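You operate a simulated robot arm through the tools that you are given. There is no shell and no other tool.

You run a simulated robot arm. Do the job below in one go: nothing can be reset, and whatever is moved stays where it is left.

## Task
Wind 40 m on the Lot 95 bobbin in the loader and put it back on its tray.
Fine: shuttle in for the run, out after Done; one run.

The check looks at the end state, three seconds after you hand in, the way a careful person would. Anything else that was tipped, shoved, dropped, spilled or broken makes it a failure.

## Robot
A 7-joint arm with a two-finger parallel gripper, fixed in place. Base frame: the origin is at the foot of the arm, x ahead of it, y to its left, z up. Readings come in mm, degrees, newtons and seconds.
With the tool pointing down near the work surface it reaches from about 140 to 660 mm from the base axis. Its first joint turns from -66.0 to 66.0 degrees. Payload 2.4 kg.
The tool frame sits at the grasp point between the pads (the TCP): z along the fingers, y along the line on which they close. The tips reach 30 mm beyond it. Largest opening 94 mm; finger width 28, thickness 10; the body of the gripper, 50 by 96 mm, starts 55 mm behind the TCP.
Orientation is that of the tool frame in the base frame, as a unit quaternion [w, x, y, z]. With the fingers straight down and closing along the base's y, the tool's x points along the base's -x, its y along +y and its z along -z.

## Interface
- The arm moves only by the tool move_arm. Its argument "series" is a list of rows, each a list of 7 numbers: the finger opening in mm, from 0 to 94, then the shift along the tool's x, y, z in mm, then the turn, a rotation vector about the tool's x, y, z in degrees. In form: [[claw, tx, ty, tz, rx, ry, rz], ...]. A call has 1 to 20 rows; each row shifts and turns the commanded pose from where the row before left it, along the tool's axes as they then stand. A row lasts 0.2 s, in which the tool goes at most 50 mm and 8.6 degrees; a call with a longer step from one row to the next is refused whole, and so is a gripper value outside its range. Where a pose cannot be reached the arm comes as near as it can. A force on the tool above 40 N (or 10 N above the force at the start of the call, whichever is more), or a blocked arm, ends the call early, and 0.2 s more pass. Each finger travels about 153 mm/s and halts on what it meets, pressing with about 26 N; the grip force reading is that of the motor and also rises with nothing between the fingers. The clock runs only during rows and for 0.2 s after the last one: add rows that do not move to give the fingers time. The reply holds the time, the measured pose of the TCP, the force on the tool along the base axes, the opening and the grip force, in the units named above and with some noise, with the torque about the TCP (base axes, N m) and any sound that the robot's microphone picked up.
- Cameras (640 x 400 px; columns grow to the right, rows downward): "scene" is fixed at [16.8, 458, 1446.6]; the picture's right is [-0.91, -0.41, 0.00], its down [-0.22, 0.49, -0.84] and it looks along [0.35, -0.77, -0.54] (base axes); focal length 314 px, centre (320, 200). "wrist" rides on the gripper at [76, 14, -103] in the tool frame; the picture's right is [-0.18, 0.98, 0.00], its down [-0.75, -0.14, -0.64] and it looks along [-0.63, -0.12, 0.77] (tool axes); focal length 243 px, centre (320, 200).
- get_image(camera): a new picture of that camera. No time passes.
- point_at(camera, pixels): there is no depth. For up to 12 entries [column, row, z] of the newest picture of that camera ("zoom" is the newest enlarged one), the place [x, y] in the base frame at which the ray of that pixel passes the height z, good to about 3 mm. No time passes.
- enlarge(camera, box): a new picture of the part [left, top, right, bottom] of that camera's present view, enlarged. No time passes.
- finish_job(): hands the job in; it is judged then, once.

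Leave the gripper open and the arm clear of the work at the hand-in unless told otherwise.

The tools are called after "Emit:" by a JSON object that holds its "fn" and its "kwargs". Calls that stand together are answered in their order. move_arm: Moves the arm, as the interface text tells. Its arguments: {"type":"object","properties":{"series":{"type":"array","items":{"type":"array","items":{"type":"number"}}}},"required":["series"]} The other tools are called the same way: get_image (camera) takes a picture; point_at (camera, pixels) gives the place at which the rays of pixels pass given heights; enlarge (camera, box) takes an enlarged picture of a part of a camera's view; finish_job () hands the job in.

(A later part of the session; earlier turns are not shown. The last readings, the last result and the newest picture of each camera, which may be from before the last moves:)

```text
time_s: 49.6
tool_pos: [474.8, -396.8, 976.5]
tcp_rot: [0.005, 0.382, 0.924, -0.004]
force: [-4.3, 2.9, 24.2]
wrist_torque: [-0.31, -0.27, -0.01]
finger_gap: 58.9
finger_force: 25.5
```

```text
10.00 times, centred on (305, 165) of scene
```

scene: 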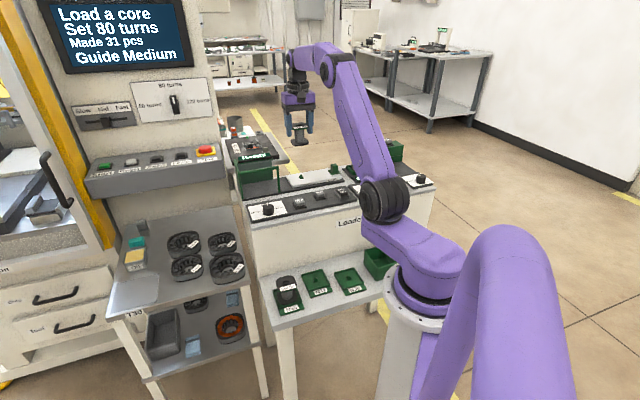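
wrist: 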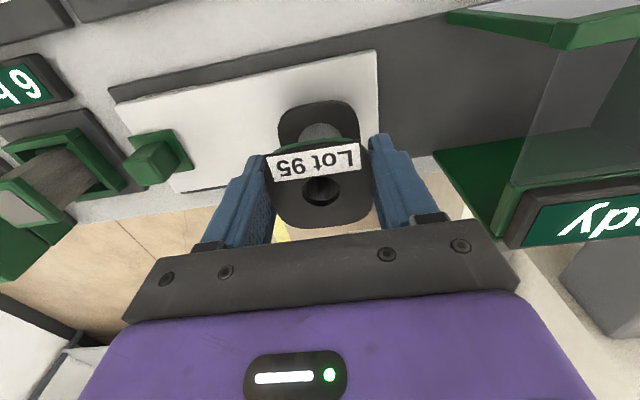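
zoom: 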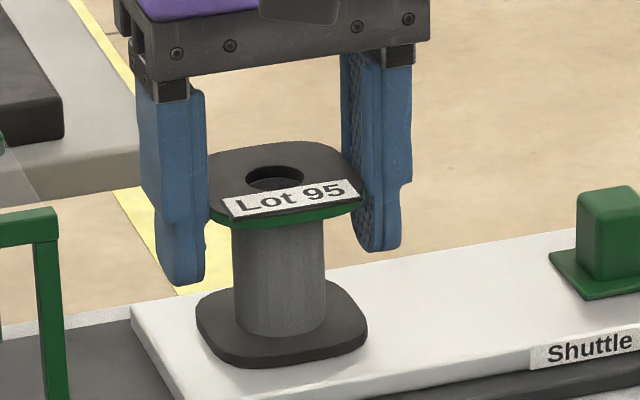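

The tool now reads 24 N upward at z 976.5. I want to be sure the bobbin rests on the plate and isn't caught on the peg's taper, so I'll compare its lower flange with the plate height.

Emit:
{"fn": "point_at", "kwargs": {"camera": "scene", "pixels": [[301.4, 177.6, 910], [301.4, 178.5, 910], [301.4, 179.5, 910], [301.4, 177.6, 918], [300.5, 162.7, 970], [300.5, 162.7, 980], [301.3, 177.7, 920]]}}

Emit:
{"fn": "enlarge", "kwargs": {"camera": "scene", "box": [285, 150, 320, 185]}}

Emit:
{"fn": "enlarge", "kwargs": {"camera": "wrist", "box": [250, 70, 390, 170]}}

```text
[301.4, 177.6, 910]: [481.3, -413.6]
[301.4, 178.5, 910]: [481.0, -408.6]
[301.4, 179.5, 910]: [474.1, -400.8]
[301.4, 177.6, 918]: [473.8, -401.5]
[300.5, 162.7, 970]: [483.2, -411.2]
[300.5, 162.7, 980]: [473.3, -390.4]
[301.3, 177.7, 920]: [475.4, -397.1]
```

```text
11.43 times, centred on (302, 168) of scene
```

zoom: 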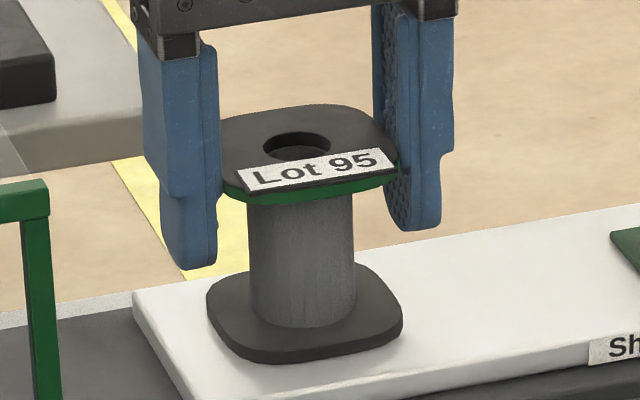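

```text
4.00 times, centred on (320, 120) of wrist
```

zoom: 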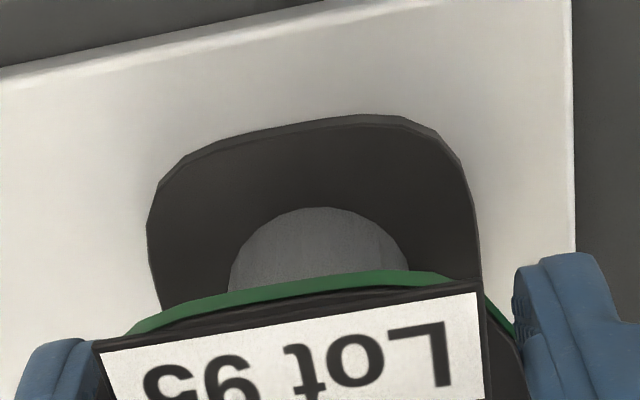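

The measured heights suggest the bottom may still be several millimetres above the plate, caught on the peg's taper. I'll ease up 4 mm, shift 1.2 mm further back to cancel the remaining side force, and lower again.

Emit:
{"fn": "move_arm", "kwargs": {"series": [[20, 0, 0, -4, 0, 0, 0], [20, 1.2, 0, 0, 0, 0, 0], [20, 0, 0, 0, 0, 0, 0]]}}

Emit:
{"fn": "move_arm", "kwargs": {"series": [[20, 0, 0, 1.5, 0, 0, 0], [20, 0, 0, 1.5, 0, 0, 0], [20, 0, 0, 0, 0, 0, 0]]}}

```text
time_s: 50.4
tool_pos: [471.8, -393.6, 977.0]
tcp_rot: [0.002, 0.382, 0.924, 0.0]
force: [0.2, 0.3, 0.1]
wrist_torque: [0.02, -0.04, -0.02]
finger_gap: 58.7
finger_force: 26.4
```

```text
time_s: 51.2
tool_pos: [472.3, -395.8, 976.2]
tcp_rot: [0.005, 0.382, 0.924, -0.001]
force: [-2.1, 1.1, 12.9]
wrist_torque: [-0.15, -0.14, 0.0]
finger_gap: 58.7
finger_force: 26.2
```

The stop height stays at 976.2–976.5 for different sideways positions, and in the scene view the flange edge sits right on the plate, so the bobbin is seated with some play around the peg. I'll ease the pressure and open the fingers.

Emit:
{"fn": "move_arm", "kwargs": {"series": [[20, 0, 0, -2, 0, 0, 0], [20, 0, 0, 0, 0, 0, 0], [60, 0, 0, 0, 0, 0, 0], [66, 0, 0, 0, 0, 0, 0], [74, 0, 0, 0, 0, 0, 0], [74, 0, 0, 0, 0, 0, 0]]}}

Emit:
{"fn": "enlarge", "kwargs": {"camera": "scene", "box": [285, 150, 320, 185]}}

Emit:
{"fn": "enlarge", "kwargs": {"camera": "wrist", "box": [240, 80, 400, 240]}}

```text
time_s: 52.6
tool_pos: [472.6, -395.3, 976.7]
tcp_rot: [0.003, 0.383, 0.924, -0.002]
force: [0.7, -0.3, 1.7]
wrist_torque: [0.01, 0.01, 0.01]
finger_gap: 74.4
finger_force: 0.1
```

```text
11.43 times, centred on (302, 168) of scene
```

zoom: 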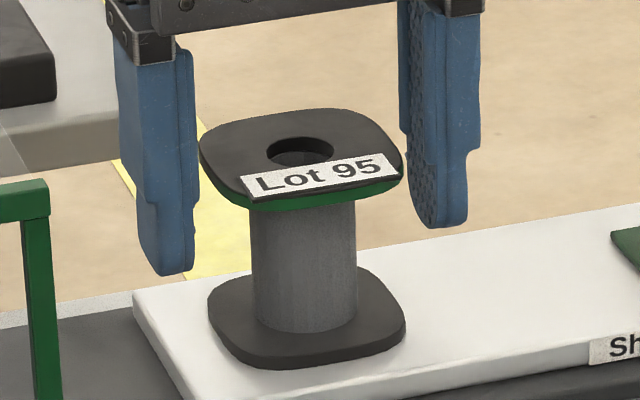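

```text
2.50 times, centred on (320, 160) of wrist
```

zoom: 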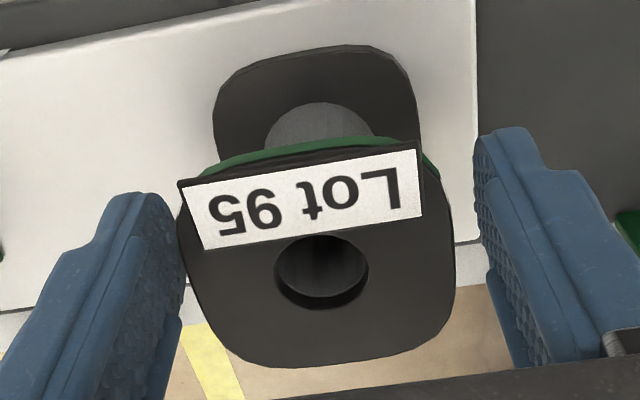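

The bobbin stands upright and seated on the shuttle. I'll rise straight up, then hover over the shuttle handle to check the room around it.

Emit:
{"fn": "move_arm", "kwargs": {"series": [[76, 0, 0, -6, 0, 0, 0], [76, 0, 0, -15, 0, 0, 0], [76, 0, 0, -25, 0, 0, 0], [76, 0, 0, -30, 0, 0, 0], [76, 0, 0, -20, 0, 0, 0], [76, 0, -40, 0, 0, 0, 0], [76, 0, -44, 0, 0, 0, 0], [76, 0, -40, 0, 0, 0, 0], [60, 0, 0, 0, 0, 0, 0]]}}

Emit:
{"fn": "get_image", "kwargs": {"camera": "wrist"}}

Emit:
{"fn": "get_image", "kwargs": {"camera": "scene"}}

```text
time_s: 54.6
tool_pos: [382.5, -483.0, 1071.5]
tcp_rot: [0.003, 0.382, 0.924, -0.001]
force: [0.4, 0.2, 0.1]
wrist_torque: [-0.02, 0.0, -0.05]
finger_gap: 60.0
finger_force: 0.1
```

```text
taken
```

wrist: 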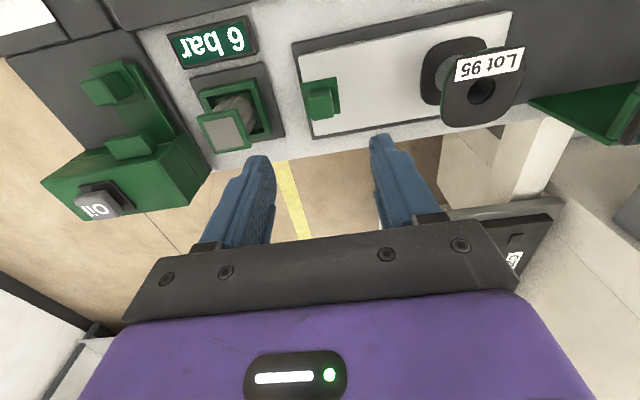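

```text
taken
```

scene: 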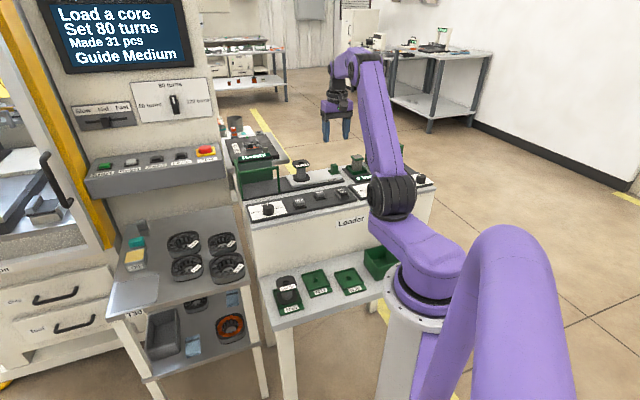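

The handle is at about (321, 98). I'll enlarge to measure it and the gap to the 6-bar device on its left.

Emit:
{"fn": "enlarge", "kwargs": {"camera": "wrist", "box": [180, 40, 380, 180]}}

Emit:
{"fn": "enlarge", "kwargs": {"camera": "wrist", "box": [280, 20, 540, 160]}}

Emit:
{"fn": "enlarge", "kwargs": {"camera": "scene", "box": [280, 140, 370, 200]}}

```text
2.86 times, centred on (280, 110) of wrist
```

zoom: 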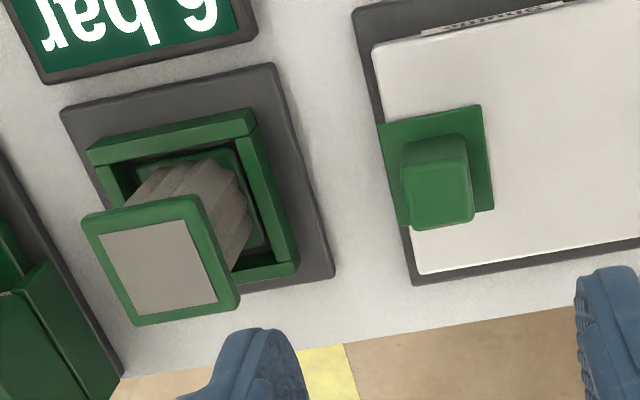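

```text
2.46 times, centred on (410, 90) of wrist
```

zoom: 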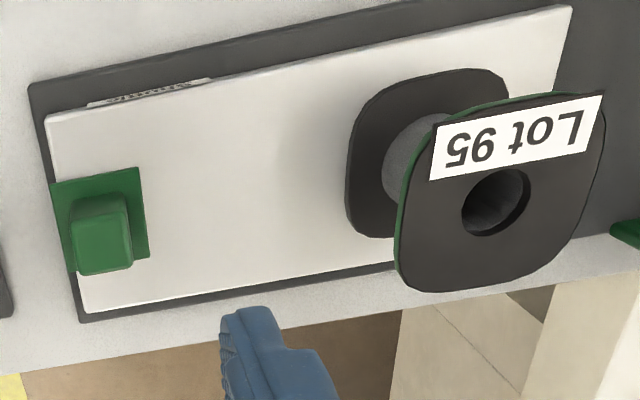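

```text
6.67 times, centred on (325, 170) of scene
```

zoom: 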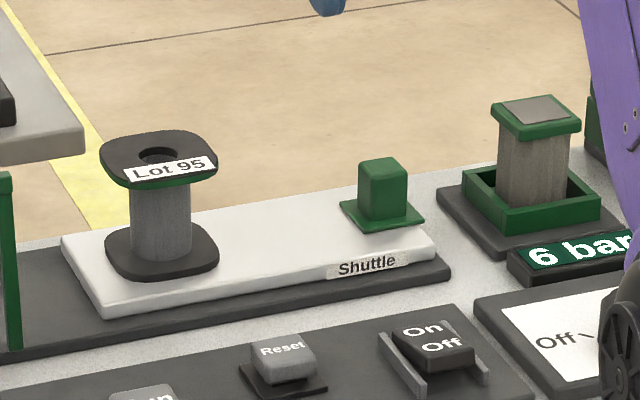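

The handle block is about 24 × 20 mm, its top at z ≈ 946, centred near (u, v) = (-70, 615), with about 44 mm of clear space on its left. I'll set the opening to 46, centre on it and descend to TCP z ≈ 950.

Emit:
{"fn": "move_arm", "kwargs": {"series": [[46, -3, 1, 0, 0, 0, 0], [46, 0, 0, 30, 0, 0, 0], [46, 0, 0, 30, 0, 0, 0], [46, 0, 0, 25, 0, 0, 0], [46, 0, 0, 0, 0, 0, 0]]}}

Emit:
{"fn": "get_image", "kwargs": {"camera": "wrist"}}

Emit:
{"fn": "enlarge", "kwargs": {"camera": "scene", "box": [290, 130, 380, 190]}}

```text
time_s: 55.8
tool_pos: [388.1, -484.2, 986.0]
tcp_rot: [0.003, 0.383, 0.924, -0.002]
force: [0.3, -0.6, 0.3]
wrist_torque: [0.03, 0.02, -0.01]
finger_gap: 45.7
finger_force: 0.0
```

```text
taken
```

wrist: 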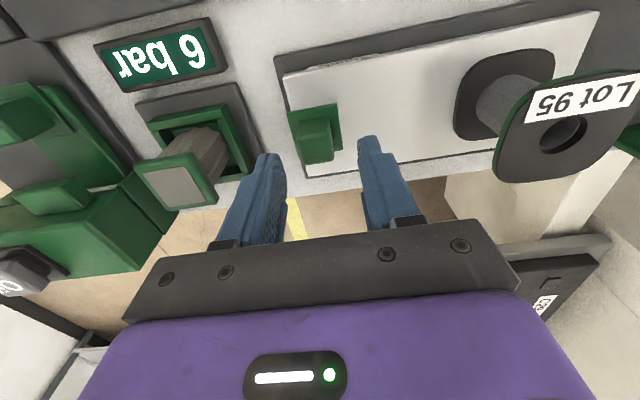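

```text
6.67 times, centred on (335, 160) of scene
```

zoom: 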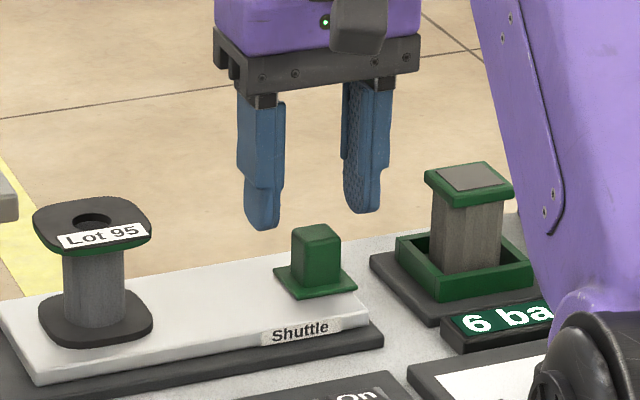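

Emit:
{"fn": "enlarge", "kwargs": {"camera": "wrist", "box": [260, 80, 400, 200]}}

```text
3.33 times, centred on (330, 140) of wrist
```

zoom: 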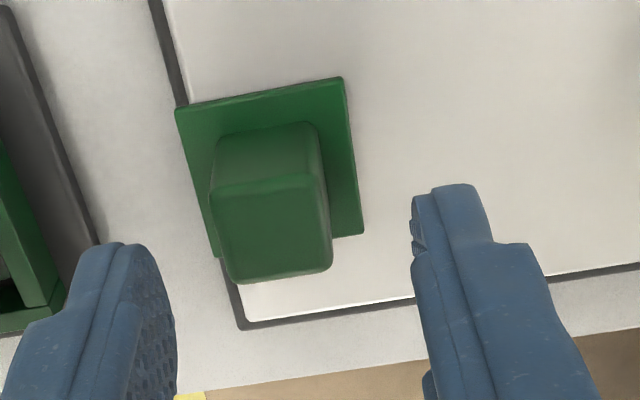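

The top face is centred at (316.5, 149) against (320, 150) expected, so I'll shift 2.2 mm in -u and descend 36 mm.

Emit:
{"fn": "move_arm", "kwargs": {"series": [[46, 0, -2.2, 0, 0, 0, 0], [46, 0, 0, 18, 0, 0, 0], [46, 0, 0, 18, 0, 0, 0], [46, 0, 0, 0, 0, 0, 0]]}}

Emit:
{"fn": "get_image", "kwargs": {"camera": "wrist"}}

Emit:
{"fn": "enlarge", "kwargs": {"camera": "scene", "box": [290, 130, 380, 190]}}

```text
time_s: 56.8
tool_pos: [388.5, -486.2, 951.1]
tcp_rot: [0.003, 0.383, 0.924, -0.001]
force: [-0.5, -0.4, -1.0]
wrist_torque: [-0.01, 0.0, 0.0]
finger_gap: 46.1
finger_force: 0.1
```

```text
taken
```

wrist: 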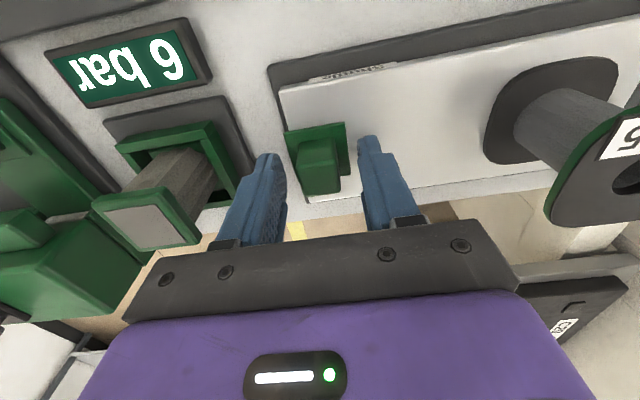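

```text
6.67 times, centred on (335, 160) of scene
```

zoom: 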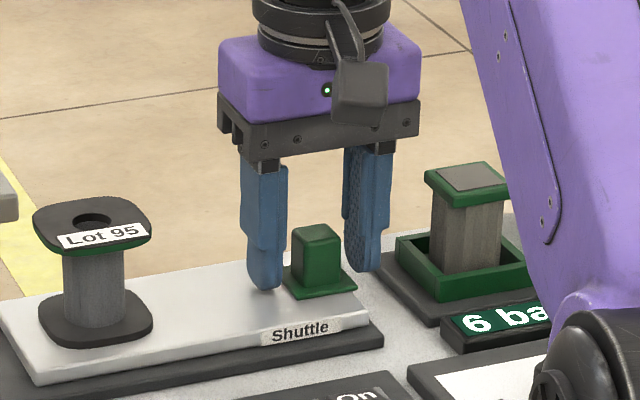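

The fingers straddle the handle. I'll close on it gently.

Emit:
{"fn": "move_arm", "kwargs": {"series": [[34, 0, 0, 0, 0, 0, 0], [26, 0, 0, 0, 0, 0, 0], [18, 0, 0, 0, 0, 0, 0], [14, 0, 0, 0, 0, 0, 0]]}}

Emit:
{"fn": "get_image", "kwargs": {"camera": "wrist"}}

```text
time_s: 57.8
tool_pos: [387.8, -486.3, 948.9]
tcp_rot: [0.003, 0.382, 0.924, -0.001]
force: [0.0, 0.3, -1.8]
wrist_torque: [-0.07, -0.1, -0.01]
finger_gap: 26.5
finger_force: 45.1
```

```text
taken
```

wrist: 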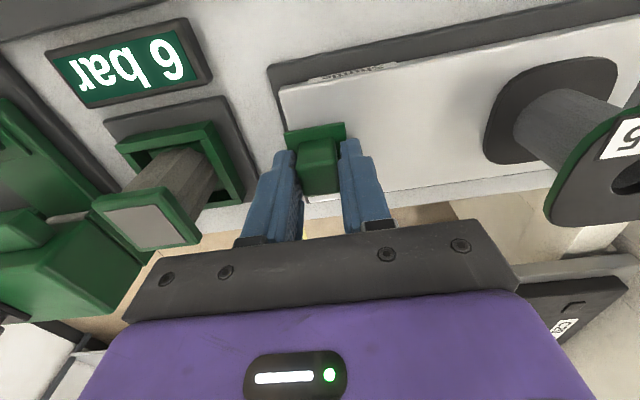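

Gripped at 26.5 mm with no side load. I'll slide the shuttle toward the housing along +u at a gentle pace, first 70 mm.

Emit:
{"fn": "move_arm", "kwargs": {"series": [[14, 0, 2, 0, 0, 0, 0], [14, 0, 4, 0, 0, 0, 0], [14, 0, 6, 0, 0, 0, 0], [14, 0, 8, 0, 0, 0, 0], [14, 0, 8, 0, 0, 0, 0], [14, 0, 8, 0, 0, 0, 0], [14, 0, 8, 0, 0, 0, 0], [14, 0, 8, 0, 0, 0, 0], [14, 0, 8, 0, 0, 0, 0], [14, 0, 6, 0, 0, 0, 0], [14, 0, 4, 0, 0, 0, 0], [14, 0, 0, 0, 0, 0, 0]]}}

Emit:
{"fn": "get_image", "kwargs": {"camera": "wrist"}}

Emit:
{"fn": "enlarge", "kwargs": {"camera": "scene", "box": [225, 130, 345, 210]}}

```text
time_s: 60.4
tool_pos: [435.8, -436.8, 950.7]
tcp_rot: [0.003, 0.383, 0.924, -0.001]
force: [12.7, -13.5, -29.4]
wrist_torque: [-0.04, 0.05, -0.09]
finger_gap: 26.4
finger_force: 45.0
```

```text
taken
```

wrist: 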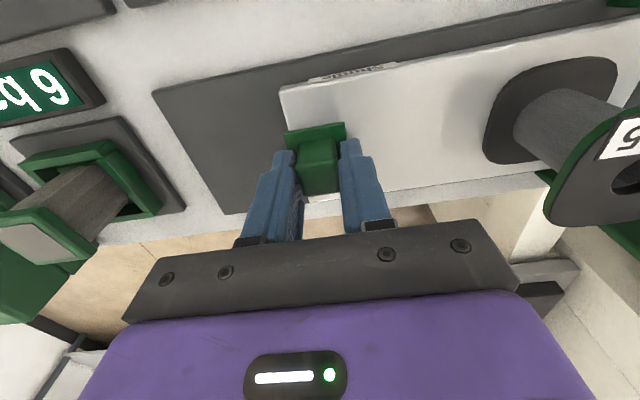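

```text
5.00 times, centred on (285, 170) of scene
```

zoom: 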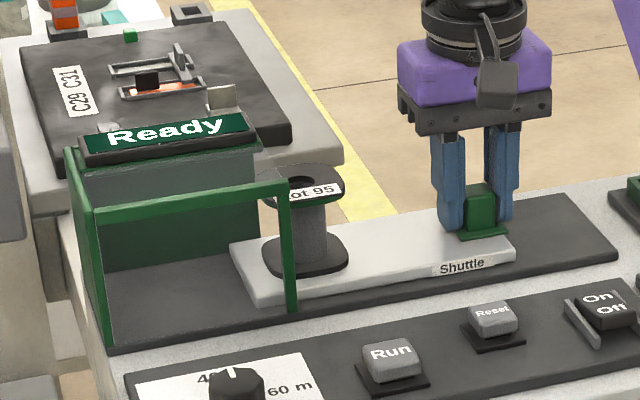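

The shuttle slides well, but the tool is being pulled 29 N down and 18 N outward, so my straight path differs a little from the rail. I'll relieve it by shifting 3 mm out and 4 mm down.

Emit:
{"fn": "move_arm", "kwargs": {"series": [[14, -1.5, 0, 2, 0, 0, 0], [14, -1.5, 0, 2, 0, 0, 0], [14, 0, 0, 0, 0, 0, 0]]}}

```text
time_s: 61.2
tool_pos: [436.1, -437.3, 951.0]
tcp_rot: [0.001, 0.383, 0.924, -0.001]
force: [-17.9, 16.2, 29.0]
wrist_torque: [0.78, 0.8, 0.03]
finger_gap: 26.2
finger_force: 45.4
```

I overcorrected, which shows the stiffness is about 14 N/mm. I'll go back by about half: 1.7 mm in v and 2 mm up.

Emit:
{"fn": "move_arm", "kwargs": {"series": [[14, 1.7, 0, -2, 0, 0, 0], [14, 0, 0, 0, 0, 0, 0]]}}

```text
time_s: 61.8
tool_pos: [436.7, -437.0, 951.2]
tcp_rot: [0.003, 0.383, 0.924, -0.001]
force: [-6.8, 3.7, 17.2]
wrist_torque: [0.96, 0.96, -0.01]
finger_gap: 26.3
finger_force: 45.0
```

Emit:
{"fn": "move_arm", "kwargs": {"series": [[14, 0.3, 0, -1.2, 0, 0, 0], [14, 0, 0, 0, 0, 0, 0]]}}

```text
time_s: 62.4
tool_pos: [437.0, -435.7, 950.9]
tcp_rot: [0.005, 0.383, 0.924, -0.002]
force: [-0.7, -2.7, 3.1]
wrist_torque: [0.01, 0.07, -0.01]
finger_gap: 26.3
finger_force: 45.3
```

Relaxed now. I'll continue sliding, adding a slight outward and downward correction to follow the rail.

Emit:
{"fn": "move_arm", "kwargs": {"series": [[14, 0, 3, 0, 0, 0, 0], [14, -0.1, 6, 0.1, 0, 0, 0], [14, -0.15, 8, 0.15, 0, 0, 0], [14, -0.15, 8, 0.15, 0, 0, 0], [14, -0.15, 8, 0.15, 0, 0, 0], [14, -0.1, 6, 0.1, 0, 0, 0], [14, 0, 3, 0, 0, 0, 0], [14, 0, 0, 0, 0, 0, 0]]}}

Emit:
{"fn": "enlarge", "kwargs": {"camera": "scene", "box": [225, 130, 345, 210]}}

Emit:
{"fn": "get_image", "kwargs": {"camera": "wrist"}}

```text
time_s: 64.2
tool_pos: [465.9, -407.1, 950.5]
tcp_rot: [0.001, 0.383, 0.924, -0.001]
force: [-5.3, 2.6, 5.8]
wrist_torque: [-0.22, -0.15, 0.01]
finger_gap: 26.4
finger_force: 45.1
```

```text
5.00 times, centred on (285, 170) of scene
```

zoom: 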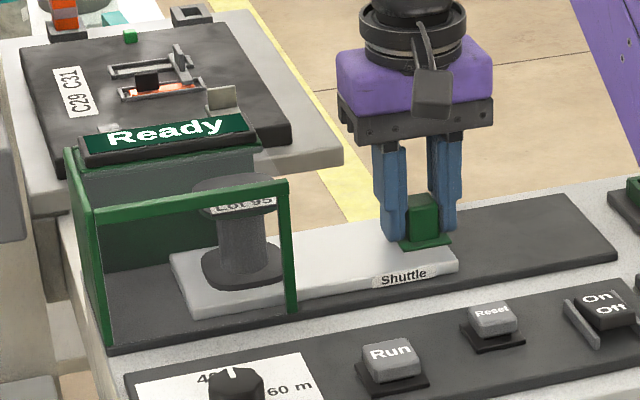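

```text
taken
```

wrist: 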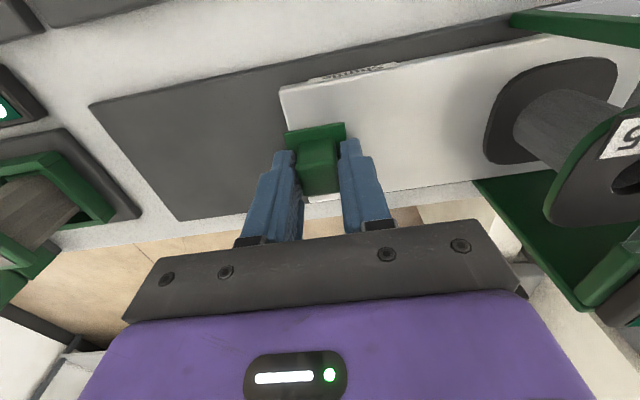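

Forces are small and the bobbin is going into the housing. The sign's end is at u ≈ 150 and the gripper edge is at u ≈ 90, so I'll continue another 26 mm and check.

Emit:
{"fn": "move_arm", "kwargs": {"series": [[14, 0, 3, 0, 0, 0, 0], [14, 0, 5, 0, 0, 0, 0], [14, 0, 6, 0, 0, 0, 0], [14, 0, 6, 0, 0, 0, 0], [14, 0, 4, 0, 0, 0, 0], [14, 0, 2, 0, 0, 0, 0], [14, 0, 0, 0, 0, 0, 0]]}}

Emit:
{"fn": "enlarge", "kwargs": {"camera": "scene", "box": [225, 130, 345, 210]}}

```text
time_s: 65.8
tool_pos: [484.5, -388.5, 951.3]
tcp_rot: [0.002, 0.382, 0.924, -0.001]
force: [-9.6, 7.0, 11.3]
wrist_torque: [0.02, 0.02, -0.05]
finger_gap: 26.2
finger_force: 44.9
```

```text
5.00 times, centred on (285, 170) of scene
```

zoom: 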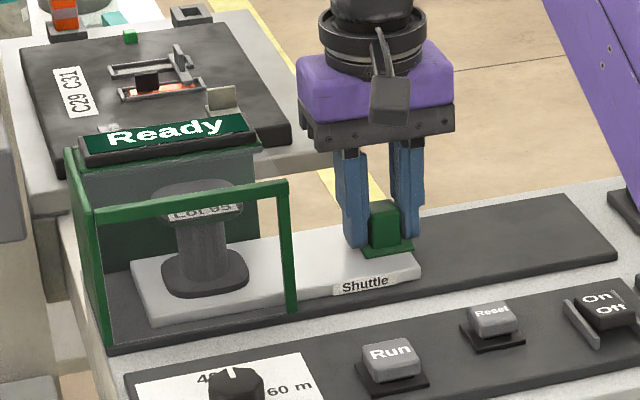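

Still moving freely. I'll trim slightly and continue in small steps until it meets its stop.

Emit:
{"fn": "move_arm", "kwargs": {"series": [[14, 0.5, 2, -0.5, 0, 0, 0], [14, 0, 4, 0, 0, 0, 0], [14, 0, 4, 0, 0, 0, 0], [14, 0, 2, 0, 0, 0, 0], [14, 0, 0, 0, 0, 0, 0]]}}

Emit:
{"fn": "enlarge", "kwargs": {"camera": "scene", "box": [225, 130, 345, 210]}}

```text
time_s: 67.0
tool_pos: [493.7, -380.4, 951.7]
tcp_rot: [0.003, 0.383, 0.924, -0.002]
force: [-2.3, -1.7, -4.6]
wrist_torque: [-0.46, -0.53, -0.15]
finger_gap: 26.1
finger_force: 45.4
```

```text
5.00 times, centred on (285, 170) of scene
```

zoom: 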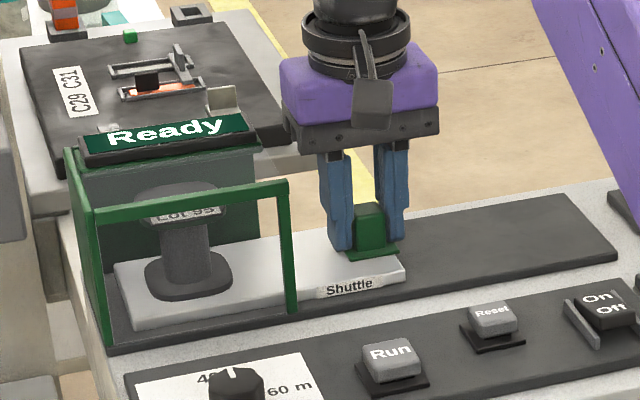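

No stop yet, with only 3 N resisting. I'll continue in 2–3 mm steps.

Emit:
{"fn": "move_arm", "kwargs": {"series": [[14, 0, 2, 0, 0, 0, 0], [14, 0, 3, 0, 0, 0, 0], [14, 0, 2, 0, 0, 0, 0], [14, 0, 0, 0, 0, 0, 0]]}}

Emit:
{"fn": "enlarge", "kwargs": {"camera": "scene", "box": [225, 130, 345, 210]}}

Emit:
{"fn": "get_image", "kwargs": {"camera": "wrist"}}

```text
time_s: 68.0
tool_pos: [493.3, -380.8, 949.9]
tcp_rot: [0.002, 0.387, 0.922, -0.003]
force: [-19.5, -19.0, -5.1]
wrist_torque: [-0.33, -0.27, 0.41]
finger_gap: 26.4
finger_force: 45.0
```

```text
5.00 times, centred on (285, 170) of scene
```

zoom: 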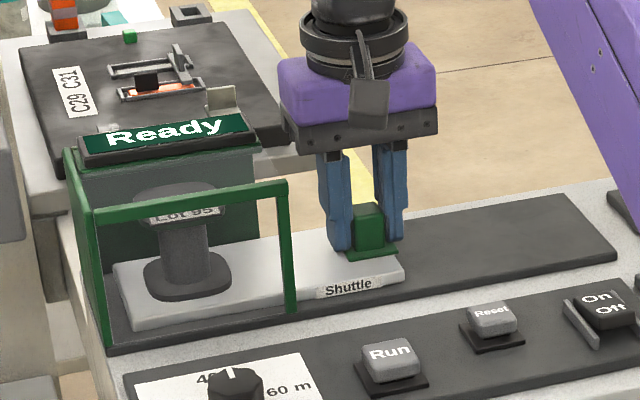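

```text
taken
```

wrist: 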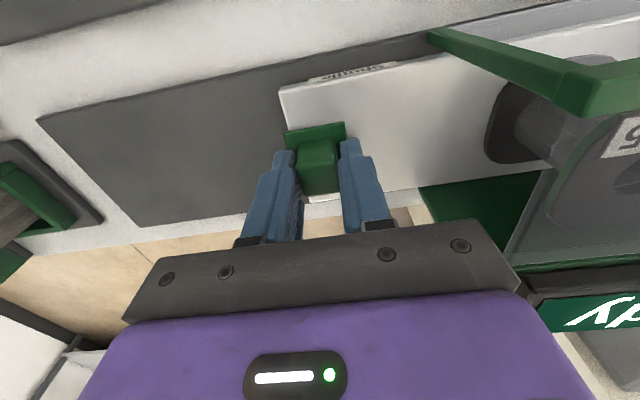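

The shuttle has met its end stop at u ≈ 80, with 27 N against it. I'll take off the pressure, open the fingers and check it stays in.

Emit:
{"fn": "move_arm", "kwargs": {"series": [[14, 0, -3, 0, 0, 0, 0], [14, 0, -2.5, 0, 0, 0, 0], [14, 0, 0, 0, 0, 0, 0]]}}

```text
time_s: 68.8
tool_pos: [493.4, -379.7, 951.4]
tcp_rot: [0.003, 0.382, 0.924, -0.001]
force: [-16.5, -8.2, 0.8]
wrist_torque: [-0.26, -0.22, -0.06]
finger_gap: 26.4
finger_force: 45.0
```

Emit:
{"fn": "move_arm", "kwargs": {"series": [[14, 0.3, -1, 0, 0, 0, 0], [14, 0, 0, 0, 0, 0, 0]]}}

```text
time_s: 69.4
tool_pos: [492.5, -380.2, 950.5]
tcp_rot: [0.002, 0.382, 0.924, -0.001]
force: [-8.4, -12.0, -5.6]
wrist_torque: [0.52, 0.56, 0.16]
finger_gap: 26.4
finger_force: 45.7
```

Emit:
{"fn": "move_arm", "kwargs": {"series": [[14, 0, -1, 0, 0, 0, 0], [14, 0, 0, 0, 0, 0, 0]]}}

```text
time_s: 70.0
tool_pos: [494.3, -381.0, 951.8]
tcp_rot: [0.003, 0.382, 0.924, -0.001]
force: [-7.7, -4.9, -13.6]
wrist_torque: [-0.79, -0.7, 0.05]
finger_gap: 26.6
finger_force: 45.0
```

The push is down to 9 N at the stop. I'll open the fingers and look.

Emit:
{"fn": "move_arm", "kwargs": {"series": [[36, 0, 0, 0, 0, 0, 0], [46, 0, 0, 0, 0, 0, 0], [46, 0, 0, 0, 0, 0, 0]]}}

Emit:
{"fn": "get_image", "kwargs": {"camera": "wrist"}}

Emit:
{"fn": "enlarge", "kwargs": {"camera": "scene", "box": [225, 130, 345, 210]}}

```text
time_s: 70.8
tool_pos: [492.8, -380.6, 951.3]
tcp_rot: [0.004, 0.383, 0.924, -0.001]
force: [-0.4, -0.8, 0.8]
wrist_torque: [0.02, -0.02, 0.02]
finger_gap: 45.6
finger_force: 0.0
```

```text
taken
```

wrist: 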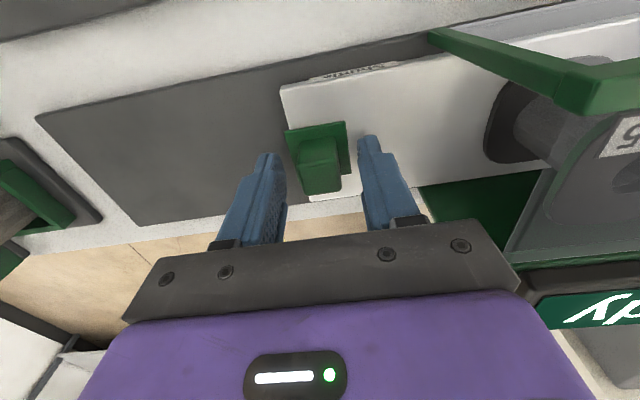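

```text
5.00 times, centred on (285, 170) of scene
```

zoom: 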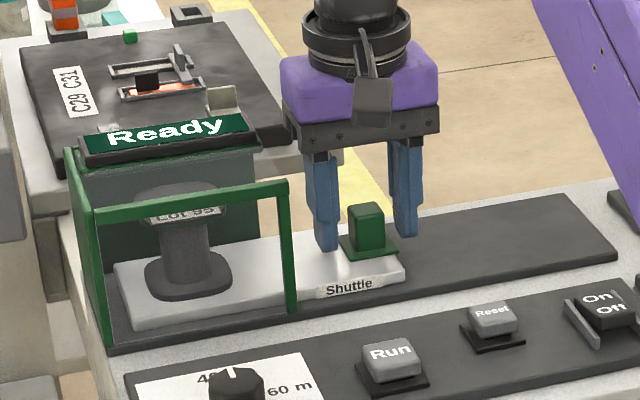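

The shuttle stays fully in, with "Ready" still shown. I'll rise clear, close the fingers and go above the Run button near (403, -247).

Emit:
{"fn": "move_arm", "kwargs": {"series": [[46, 0, 0, -20, 0, 0, 0], [46, 0, 0, -35, 0, 0, 0], [46, 0, 0, -35, 0, 0, 0], [20, 32, 6, 0, 0, 0, 0], [0, 32, 6, 0, 0, 0, 0], [0, 32, 6, 0, 0, 0, 0], [0, 32, 7, 0, 0, 0, 0], [0, 30, 6, 0, 0, 0, 0], [0, 0, 0, 30, 0, 0, 0], [0, 0, 0, 0, 0, 0, 0]]}}

Emit:
{"fn": "get_image", "kwargs": {"camera": "wrist"}}

Emit:
{"fn": "get_image", "kwargs": {"camera": "scene"}}

```text
time_s: 73.0
tool_pos: [405.6, -247.4, 1010.6]
tcp_rot: [0.003, 0.382, 0.924, -0.001]
force: [0.3, 0.2, -0.6]
wrist_torque: [-0.01, 0.02, 0.01]
finger_gap: 0.2
finger_force: 25.8
```

```text
taken
```

wrist: 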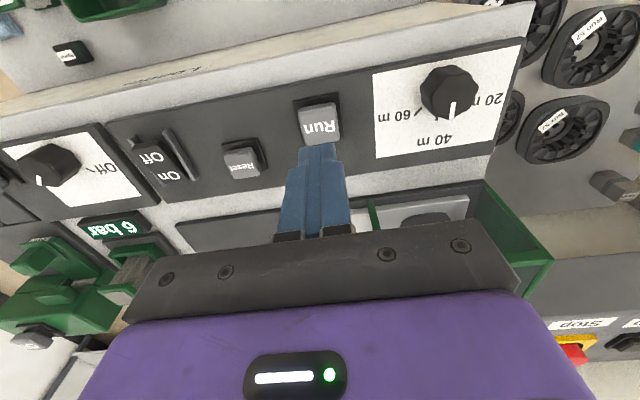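

```text
taken
```

scene: 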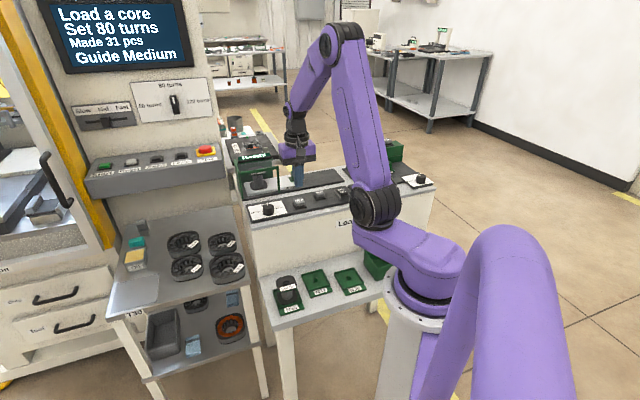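

The Run button's top is at about (321, 128), close to the predicted (320, 124). I'll enlarge to confirm I'm on the middle of the button.

Emit:
{"fn": "enlarge", "kwargs": {"camera": "wrist", "box": [260, 70, 380, 180]}}

Emit:
{"fn": "enlarge", "kwargs": {"camera": "scene", "box": [225, 130, 345, 225]}}

```text
3.64 times, centred on (320, 125) of wrist
```

zoom: 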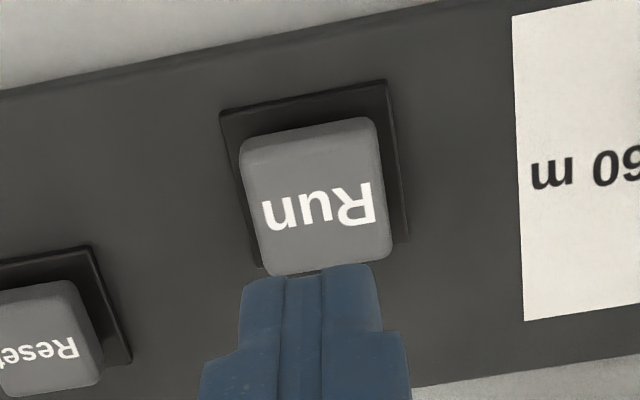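

```text
4.21 times, centred on (285, 178) of scene
```

zoom: 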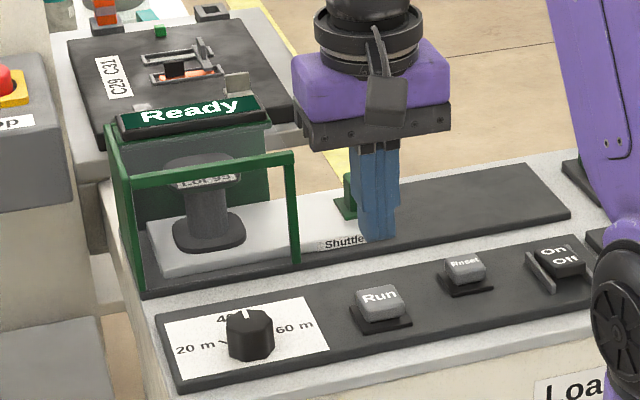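

I'm on the middle of the button: (320, 126). I'll lower to just above it.

Emit:
{"fn": "move_arm", "kwargs": {"series": [[0, -1.5, 0, 20, 0, 0, 0], [0, 0, 0, 20, 0, 0, 0], [0, 0, 0, 6, 0, 0, 0], [0, 0, 0, 0, 0, 0, 0]]}}

Emit:
{"fn": "enlarge", "kwargs": {"camera": "scene", "box": [265, 170, 335, 220]}}

```text
time_s: 74.0
tool_pos: [405.0, -248.9, 962.5]
tcp_rot: [0.003, 0.383, 0.924, -0.001]
force: [-0.3, -0.4, 0.0]
wrist_torque: [0.0, -0.01, -0.02]
finger_gap: 0.0
finger_force: 26.0
```

```text
8.00 times, centred on (300, 195) of scene
```

zoom: 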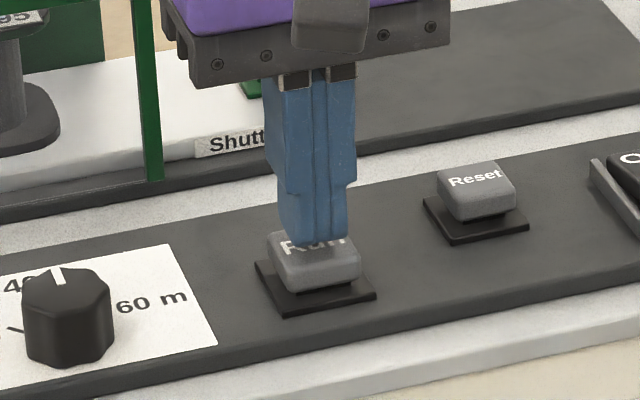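

The fingertips are just above the Run button. I'll press down in 2 mm steps, watching the force and listening for a sound.

Emit:
{"fn": "move_arm", "kwargs": {"series": [[0, 0, 0, 2, 0, 0, 0], [0, 0, 0, 2, 0, 0, 0], [0, 0, 0, 2, 0, 0, 0]]}}

```text
time_s: 74.8
tool_pos: [404.5, -248.9, 958.1]
tcp_rot: [0.004, 0.383, 0.924, -0.001]
force: [1.7, 0.0, 0.9]
wrist_torque: [0.0, 0.06, 0.0]
finger_gap: 0.1
finger_force: 26.2
```

Emit:
{"fn": "move_arm", "kwargs": {"series": [[0, 0, 0, 2, 0, 0, 0], [0, 0, 0, 2, 0, 0, 0], [0, 0, 0, 0, 0, 0, 0]]}}

Emit:
{"fn": "enlarge", "kwargs": {"camera": "scene", "box": [225, 130, 345, 225]}}

```text
time_s: 75.6
tool_pos: [403.7, -247.7, 953.6]
tcp_rot: [0.003, 0.383, 0.924, -0.001]
force: [0.5, -2.4, 2.4]
wrist_torque: [-0.03, 0.01, 0.01]
finger_gap: 0.0
finger_force: 25.9
heard: click
```

```text
4.21 times, centred on (285, 178) of scene
```

zoom: 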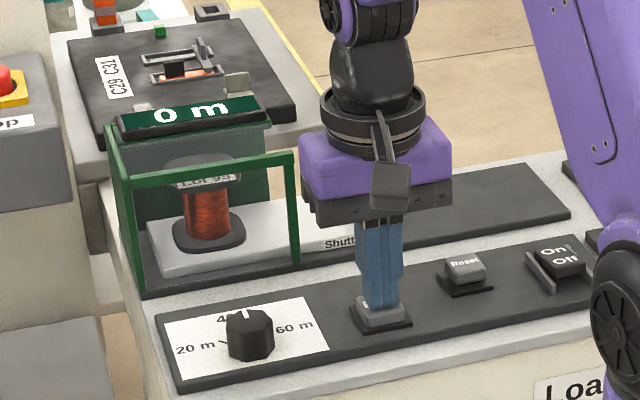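

A click was heard, the sign shows "0 m" and copper is going on the bobbin: the run has started. I'll lift straight off the button so it isn't pressed twice, and wait.

Emit:
{"fn": "move_arm", "kwargs": {"series": [[0, 0, 0, -10, 0, 0, 0], [0, 0, 0, -20, 0, 0, 0], [0, 0, 0, -30, 0, 0, 0], [0, 0, 0, -20, 0, 0, 0], [0, 0, 0, 0, 0, 0, 0]]}}

Emit:
{"fn": "enlarge", "kwargs": {"camera": "scene", "box": [225, 130, 345, 225]}}

```text
time_s: 76.8
tool_pos: [403.6, -247.7, 1034.3]
tcp_rot: [0.003, 0.383, 0.924, 0.0]
force: [-1.1, 0.4, -0.3]
wrist_torque: [-0.01, 0.0, 0.02]
finger_gap: 0.1
finger_force: 26.0
```

```text
4.21 times, centred on (285, 178) of scene
```

zoom: 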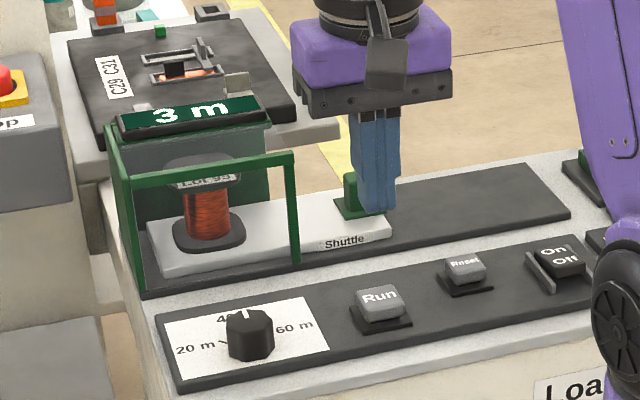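

The count is at 3 m and rising. I'll wait without moving and with the fingers slightly apart.

Emit:
{"fn": "move_arm", "kwargs": {"series": [[30, 0, 0, 0, 0, 0, 0], [30, 0, 0, 0, 0, 0, 0], [30, 0, 0, 0, 0, 0, 0], [30, 0, 0, 0, 0, 0, 0], [30, 0, 0, 0, 0, 0, 0], [30, 0, 0, 0, 0, 0, 0], [30, 0, 0, 0, 0, 0, 0], [30, 0, 0, 0, 0, 0, 0], [30, 0, 0, 0, 0, 0, 0], [30, 0, 0, 0, 0, 0, 0], [30, 0, 0, 0, 0, 0, 0], [30, 0, 0, 0, 0, 0, 0], [30, 0, 0, 0, 0, 0, 0], [30, 0, 0, 0, 0, 0, 0], [30, 0, 0, 0, 0, 0, 0], [30, 0, 0, 0, 0, 0, 0], [30, 0, 0, 0, 0, 0, 0], [30, 0, 0, 0, 0, 0, 0], [30, 0, 0, 0, 0, 0, 0], [30, 0, 0, 0, 0, 0, 0]]}}

Emit:
{"fn": "enlarge", "kwargs": {"camera": "scene", "box": [225, 130, 345, 225]}}

```text
time_s: 81.0
tool_pos: [403.6, -247.2, 1033.9]
tcp_rot: [0.003, 0.382, 0.924, -0.001]
force: [0.2, 1.0, -0.6]
wrist_torque: [0.0, -0.02, -0.02]
finger_gap: 29.8
finger_force: 0.1
```

```text
4.21 times, centred on (285, 178) of scene
```

zoom: 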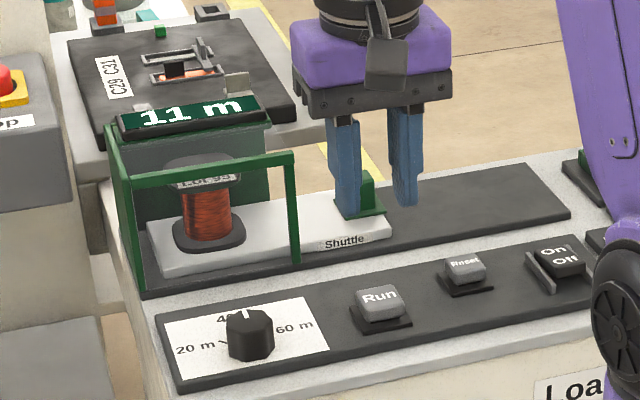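

The count shows 11 m, rising at about 2 m/s. I'll keep waiting.

Emit:
{"fn": "move_arm", "kwargs": {"series": [[30, 0, 0, 0, 0, 0, 0], [30, 0, 0, 0, 0, 0, 0], [30, 0, 0, 0, 0, 0, 0], [30, 0, 0, 0, 0, 0, 0], [30, 0, 0, 0, 0, 0, 0], [30, 0, 0, 0, 0, 0, 0], [30, 0, 0, 0, 0, 0, 0], [30, 0, 0, 0, 0, 0, 0], [30, 0, 0, 0, 0, 0, 0], [30, 0, 0, 0, 0, 0, 0], [30, 0, 0, 0, 0, 0, 0], [30, 0, 0, 0, 0, 0, 0], [30, 0, 0, 0, 0, 0, 0], [30, 0, 0, 0, 0, 0, 0], [30, 0, 0, 0, 0, 0, 0], [30, 0, 0, 0, 0, 0, 0], [30, 0, 0, 0, 0, 0, 0], [30, 0, 0, 0, 0, 0, 0], [30, 0, 0, 0, 0, 0, 0], [30, 0, 0, 0, 0, 0, 0]]}}

Emit:
{"fn": "move_arm", "kwargs": {"series": [[30, 0, 0, 0, 0, 0, 0], [30, 0, 0, 0, 0, 0, 0], [30, 0, 0, 0, 0, 0, 0], [30, 0, 0, 0, 0, 0, 0], [30, 0, 0, 0, 0, 0, 0], [30, 0, 0, 0, 0, 0, 0], [30, 0, 0, 0, 0, 0, 0], [30, 0, 0, 0, 0, 0, 0], [30, 0, 0, 0, 0, 0, 0], [30, 0, 0, 0, 0, 0, 0], [30, 0, 0, 0, 0, 0, 0], [30, 0, 0, 0, 0, 0, 0], [30, 0, 0, 0, 0, 0, 0], [30, 0, 0, 0, 0, 0, 0], [30, 0, 0, 0, 0, 0, 0], [30, 0, 0, 0, 0, 0, 0], [30, 0, 0, 0, 0, 0, 0], [30, 0, 0, 0, 0, 0, 0], [30, 0, 0, 0, 0, 0, 0], [30, 0, 0, 0, 0, 0, 0]]}}

Emit:
{"fn": "enlarge", "kwargs": {"camera": "scene", "box": [225, 130, 345, 225]}}

```text
time_s: 85.2
tool_pos: [404.7, -247.6, 1033.2]
tcp_rot: [0.003, 0.382, 0.924, -0.001]
force: [0.8, -1.1, 0.6]
wrist_torque: [0.01, 0.0, -0.01]
finger_gap: 29.9
finger_force: 0.1
```

```text
time_s: 89.4
tool_pos: [403.7, -247.2, 1034.1]
tcp_rot: [0.004, 0.382, 0.924, -0.002]
force: [-0.1, 0.8, -0.8]
wrist_torque: [0.0, 0.02, 0.01]
finger_gap: 30.0
finger_force: 0.0
```

```text
4.21 times, centred on (285, 178) of scene
```

zoom: 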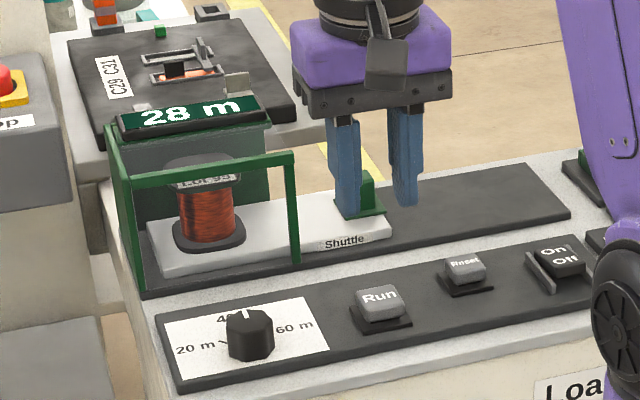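

The count shows 28 m, so there are about 6 s to go. I'll keep waiting.

Emit:
{"fn": "move_arm", "kwargs": {"series": [[30, 0, 0, 0, 0, 0, 0], [30, 0, 0, 0, 0, 0, 0], [30, 0, 0, 0, 0, 0, 0], [30, 0, 0, 0, 0, 0, 0], [30, 0, 0, 0, 0, 0, 0], [30, 0, 0, 0, 0, 0, 0], [30, 0, 0, 0, 0, 0, 0], [30, 0, 0, 0, 0, 0, 0], [30, 0, 0, 0, 0, 0, 0], [30, 0, 0, 0, 0, 0, 0], [30, 0, 0, 0, 0, 0, 0], [30, 0, 0, 0, 0, 0, 0], [30, 0, 0, 0, 0, 0, 0], [30, 0, 0, 0, 0, 0, 0], [30, 0, 0, 0, 0, 0, 0], [30, 0, 0, 0, 0, 0, 0], [30, 0, 0, 0, 0, 0, 0], [30, 0, 0, 0, 0, 0, 0], [30, 0, 0, 0, 0, 0, 0], [30, 0, 0, 0, 0, 0, 0]]}}

Emit:
{"fn": "move_arm", "kwargs": {"series": [[30, 0, 0, 0, 0, 0, 0], [30, 0, 0, 0, 0, 0, 0], [30, 0, 0, 0, 0, 0, 0], [30, 0, 0, 0, 0, 0, 0], [30, 0, 0, 0, 0, 0, 0], [30, 0, 0, 0, 0, 0, 0], [30, 0, 0, 0, 0, 0, 0], [30, 0, 0, 0, 0, 0, 0], [30, 0, 0, 0, 0, 0, 0], [30, 0, 0, 0, 0, 0, 0], [30, 0, 0, 0, 0, 0, 0], [30, 0, 0, 0, 0, 0, 0], [30, 0, 0, 0, 0, 0, 0], [30, 0, 0, 0, 0, 0, 0]]}}

Emit:
{"fn": "enlarge", "kwargs": {"camera": "scene", "box": [225, 130, 345, 225]}}

```text
time_s: 93.6
tool_pos: [404.0, -247.2, 1034.4]
tcp_rot: [0.004, 0.383, 0.924, -0.002]
force: [0.5, -0.6, 0.1]
wrist_torque: [-0.03, 0.01, -0.02]
finger_gap: 30.2
finger_force: 0.0
```

```text
time_s: 96.6
tool_pos: [402.8, -248.0, 1034.4]
tcp_rot: [0.003, 0.382, 0.924, -0.001]
force: [0.4, 0.4, 0.6]
wrist_torque: [0.02, -0.01, 0.04]
finger_gap: 30.3
finger_force: 0.0
```

```text
4.21 times, centred on (285, 178) of scene
```

zoom: 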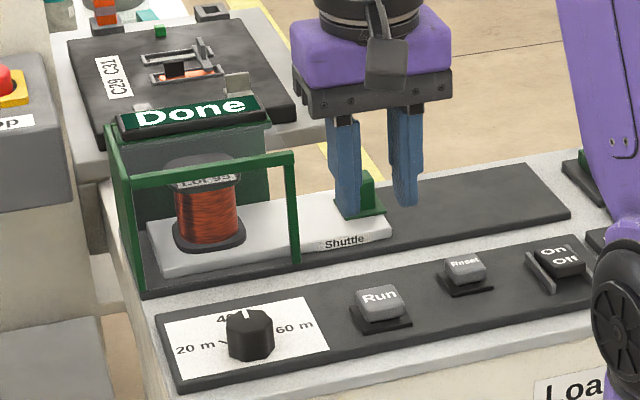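

The sign reads "Done" and the bobbin is wound. I'll go back above the handle at (493, -381) with the opening at 46.

Emit:
{"fn": "move_arm", "kwargs": {"series": [[40, 0, -6, 0, 0, 0, 0], [46, -32, -6, 0, 0, 0, 0], [46, -32, -6, 0, 0, 0, 0], [46, -32, -6, 0, 0, 0, 0], [46, -32, -6, 0, 0, 0, 0], [46, -29.7, -1, 0, 0, 0, 0], [46, 0, 0, 25, 0, 0, 0], [46, 0, 0, 0, 0, 0, 0]]}}

Emit:
{"fn": "get_image", "kwargs": {"camera": "wrist"}}

Emit:
{"fn": "enlarge", "kwargs": {"camera": "wrist", "box": [260, 60, 400, 200]}}

```text
time_s: 98.4
tool_pos: [494.1, -382.2, 1010.0]
tcp_rot: [0.003, 0.382, 0.924, 0.0]
force: [0.4, -0.3, -0.2]
wrist_torque: [0.02, 0.0, -0.05]
finger_gap: 45.9
finger_force: 0.1
```

```text
taken
```

wrist: 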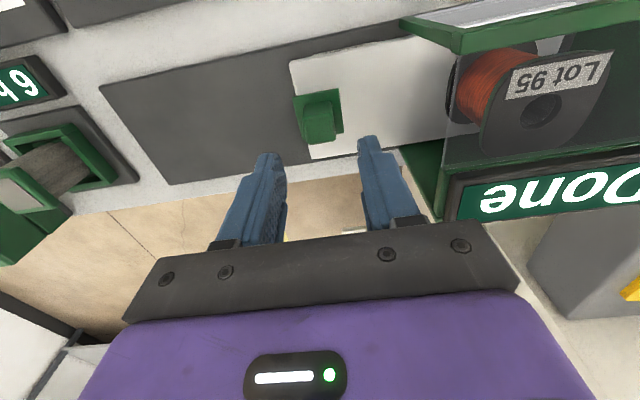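

```text
2.86 times, centred on (330, 130) of wrist
```

zoom: 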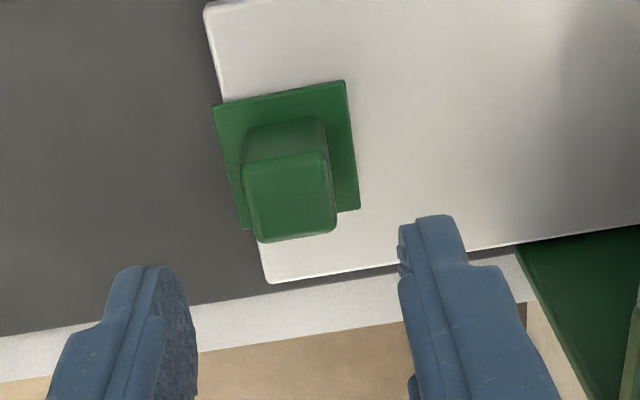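

The handle's top face is at (319.5, 129), so I'll shift about 2.5 mm toward the robot and descend 59 mm onto it.

Emit:
{"fn": "move_arm", "kwargs": {"series": [[46, 2.5, 0, 20, 0, 0, 0], [46, 0, 0, 20, 0, 0, 0], [46, 0, 0, 19, 0, 0, 0], [46, 0, 0, 0, 0, 0, 0]]}}

Emit:
{"fn": "enlarge", "kwargs": {"camera": "scene", "box": [225, 130, 345, 210]}}

Emit:
{"fn": "get_image", "kwargs": {"camera": "wrist"}}

```text
time_s: 99.4
tool_pos: [492.3, -379.4, 950.4]
tcp_rot: [0.002, 0.383, 0.924, 0.0]
force: [0.0, -0.1, 0.6]
wrist_torque: [0.0, 0.01, 0.02]
finger_gap: 45.8
finger_force: 0.0
```

```text
5.00 times, centred on (285, 170) of scene
```

zoom: 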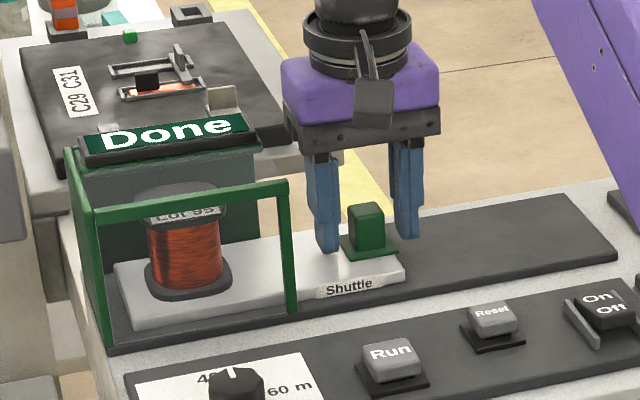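

```text
taken
```

wrist: 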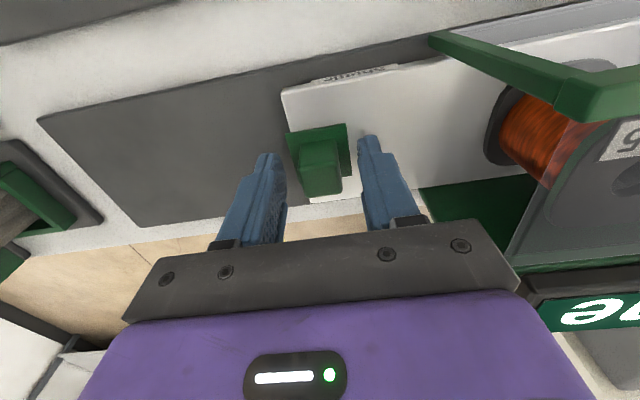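

The fingers straddle the handle with "Done" showing. I'll close on it.

Emit:
{"fn": "move_arm", "kwargs": {"series": [[34, 0, 0, 0, 0, 0, 0], [26, 0, 0, 0, 0, 0, 0], [18, 0, 0, 0, 0, 0, 0], [14, 0, 0, 0, 0, 0, 0]]}}

```text
time_s: 100.4
tool_pos: [492.2, -379.5, 950.7]
tcp_rot: [0.002, 0.383, 0.924, -0.001]
force: [1.5, 1.7, -2.6]
wrist_torque: [-0.07, -0.19, 0.05]
finger_gap: 26.2
finger_force: 45.2
```

Gripped. I'll pull the shuttle out along -u slowly, in stages, checking the forces.

Emit:
{"fn": "move_arm", "kwargs": {"series": [[14, 0, -2, 0, 0, 0, 0], [14, 0, -4, 0, 0, 0, 0], [14, 0.05, -6, -0.05, 0, 0, 0], [14, 0.05, -7, -0.05, 0, 0, 0], [14, 0.05, -7, -0.05, 0, 0, 0], [14, 0.05, -7, -0.05, 0, 0, 0], [14, 0.05, -6, -0.05, 0, 0, 0], [14, 0, -4, 0, 0, 0, 0], [14, 0, -2, 0, 0, 0, 0], [14, 0, 0, 0, 0, 0, 0]]}}

Emit:
{"fn": "enlarge", "kwargs": {"camera": "scene", "box": [225, 130, 345, 210]}}

```text
time_s: 102.6
tool_pos: [459.4, -412.1, 951.1]
tcp_rot: [0.002, 0.382, 0.924, -0.001]
force: [4.5, -3.1, -5.2]
wrist_torque: [-0.27, -0.3, -0.02]
finger_gap: 25.7
finger_force: 45.0
```

```text
5.00 times, centred on (285, 170) of scene
```

zoom: 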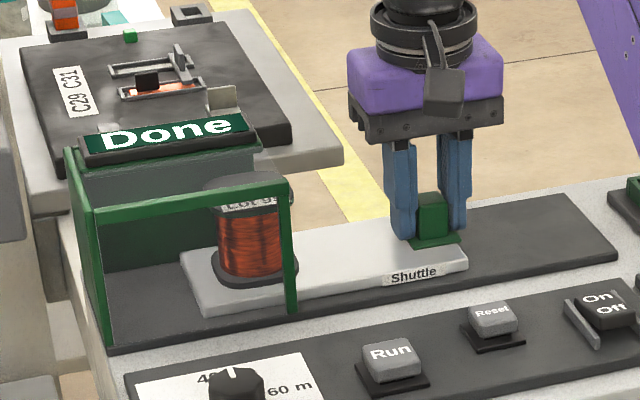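

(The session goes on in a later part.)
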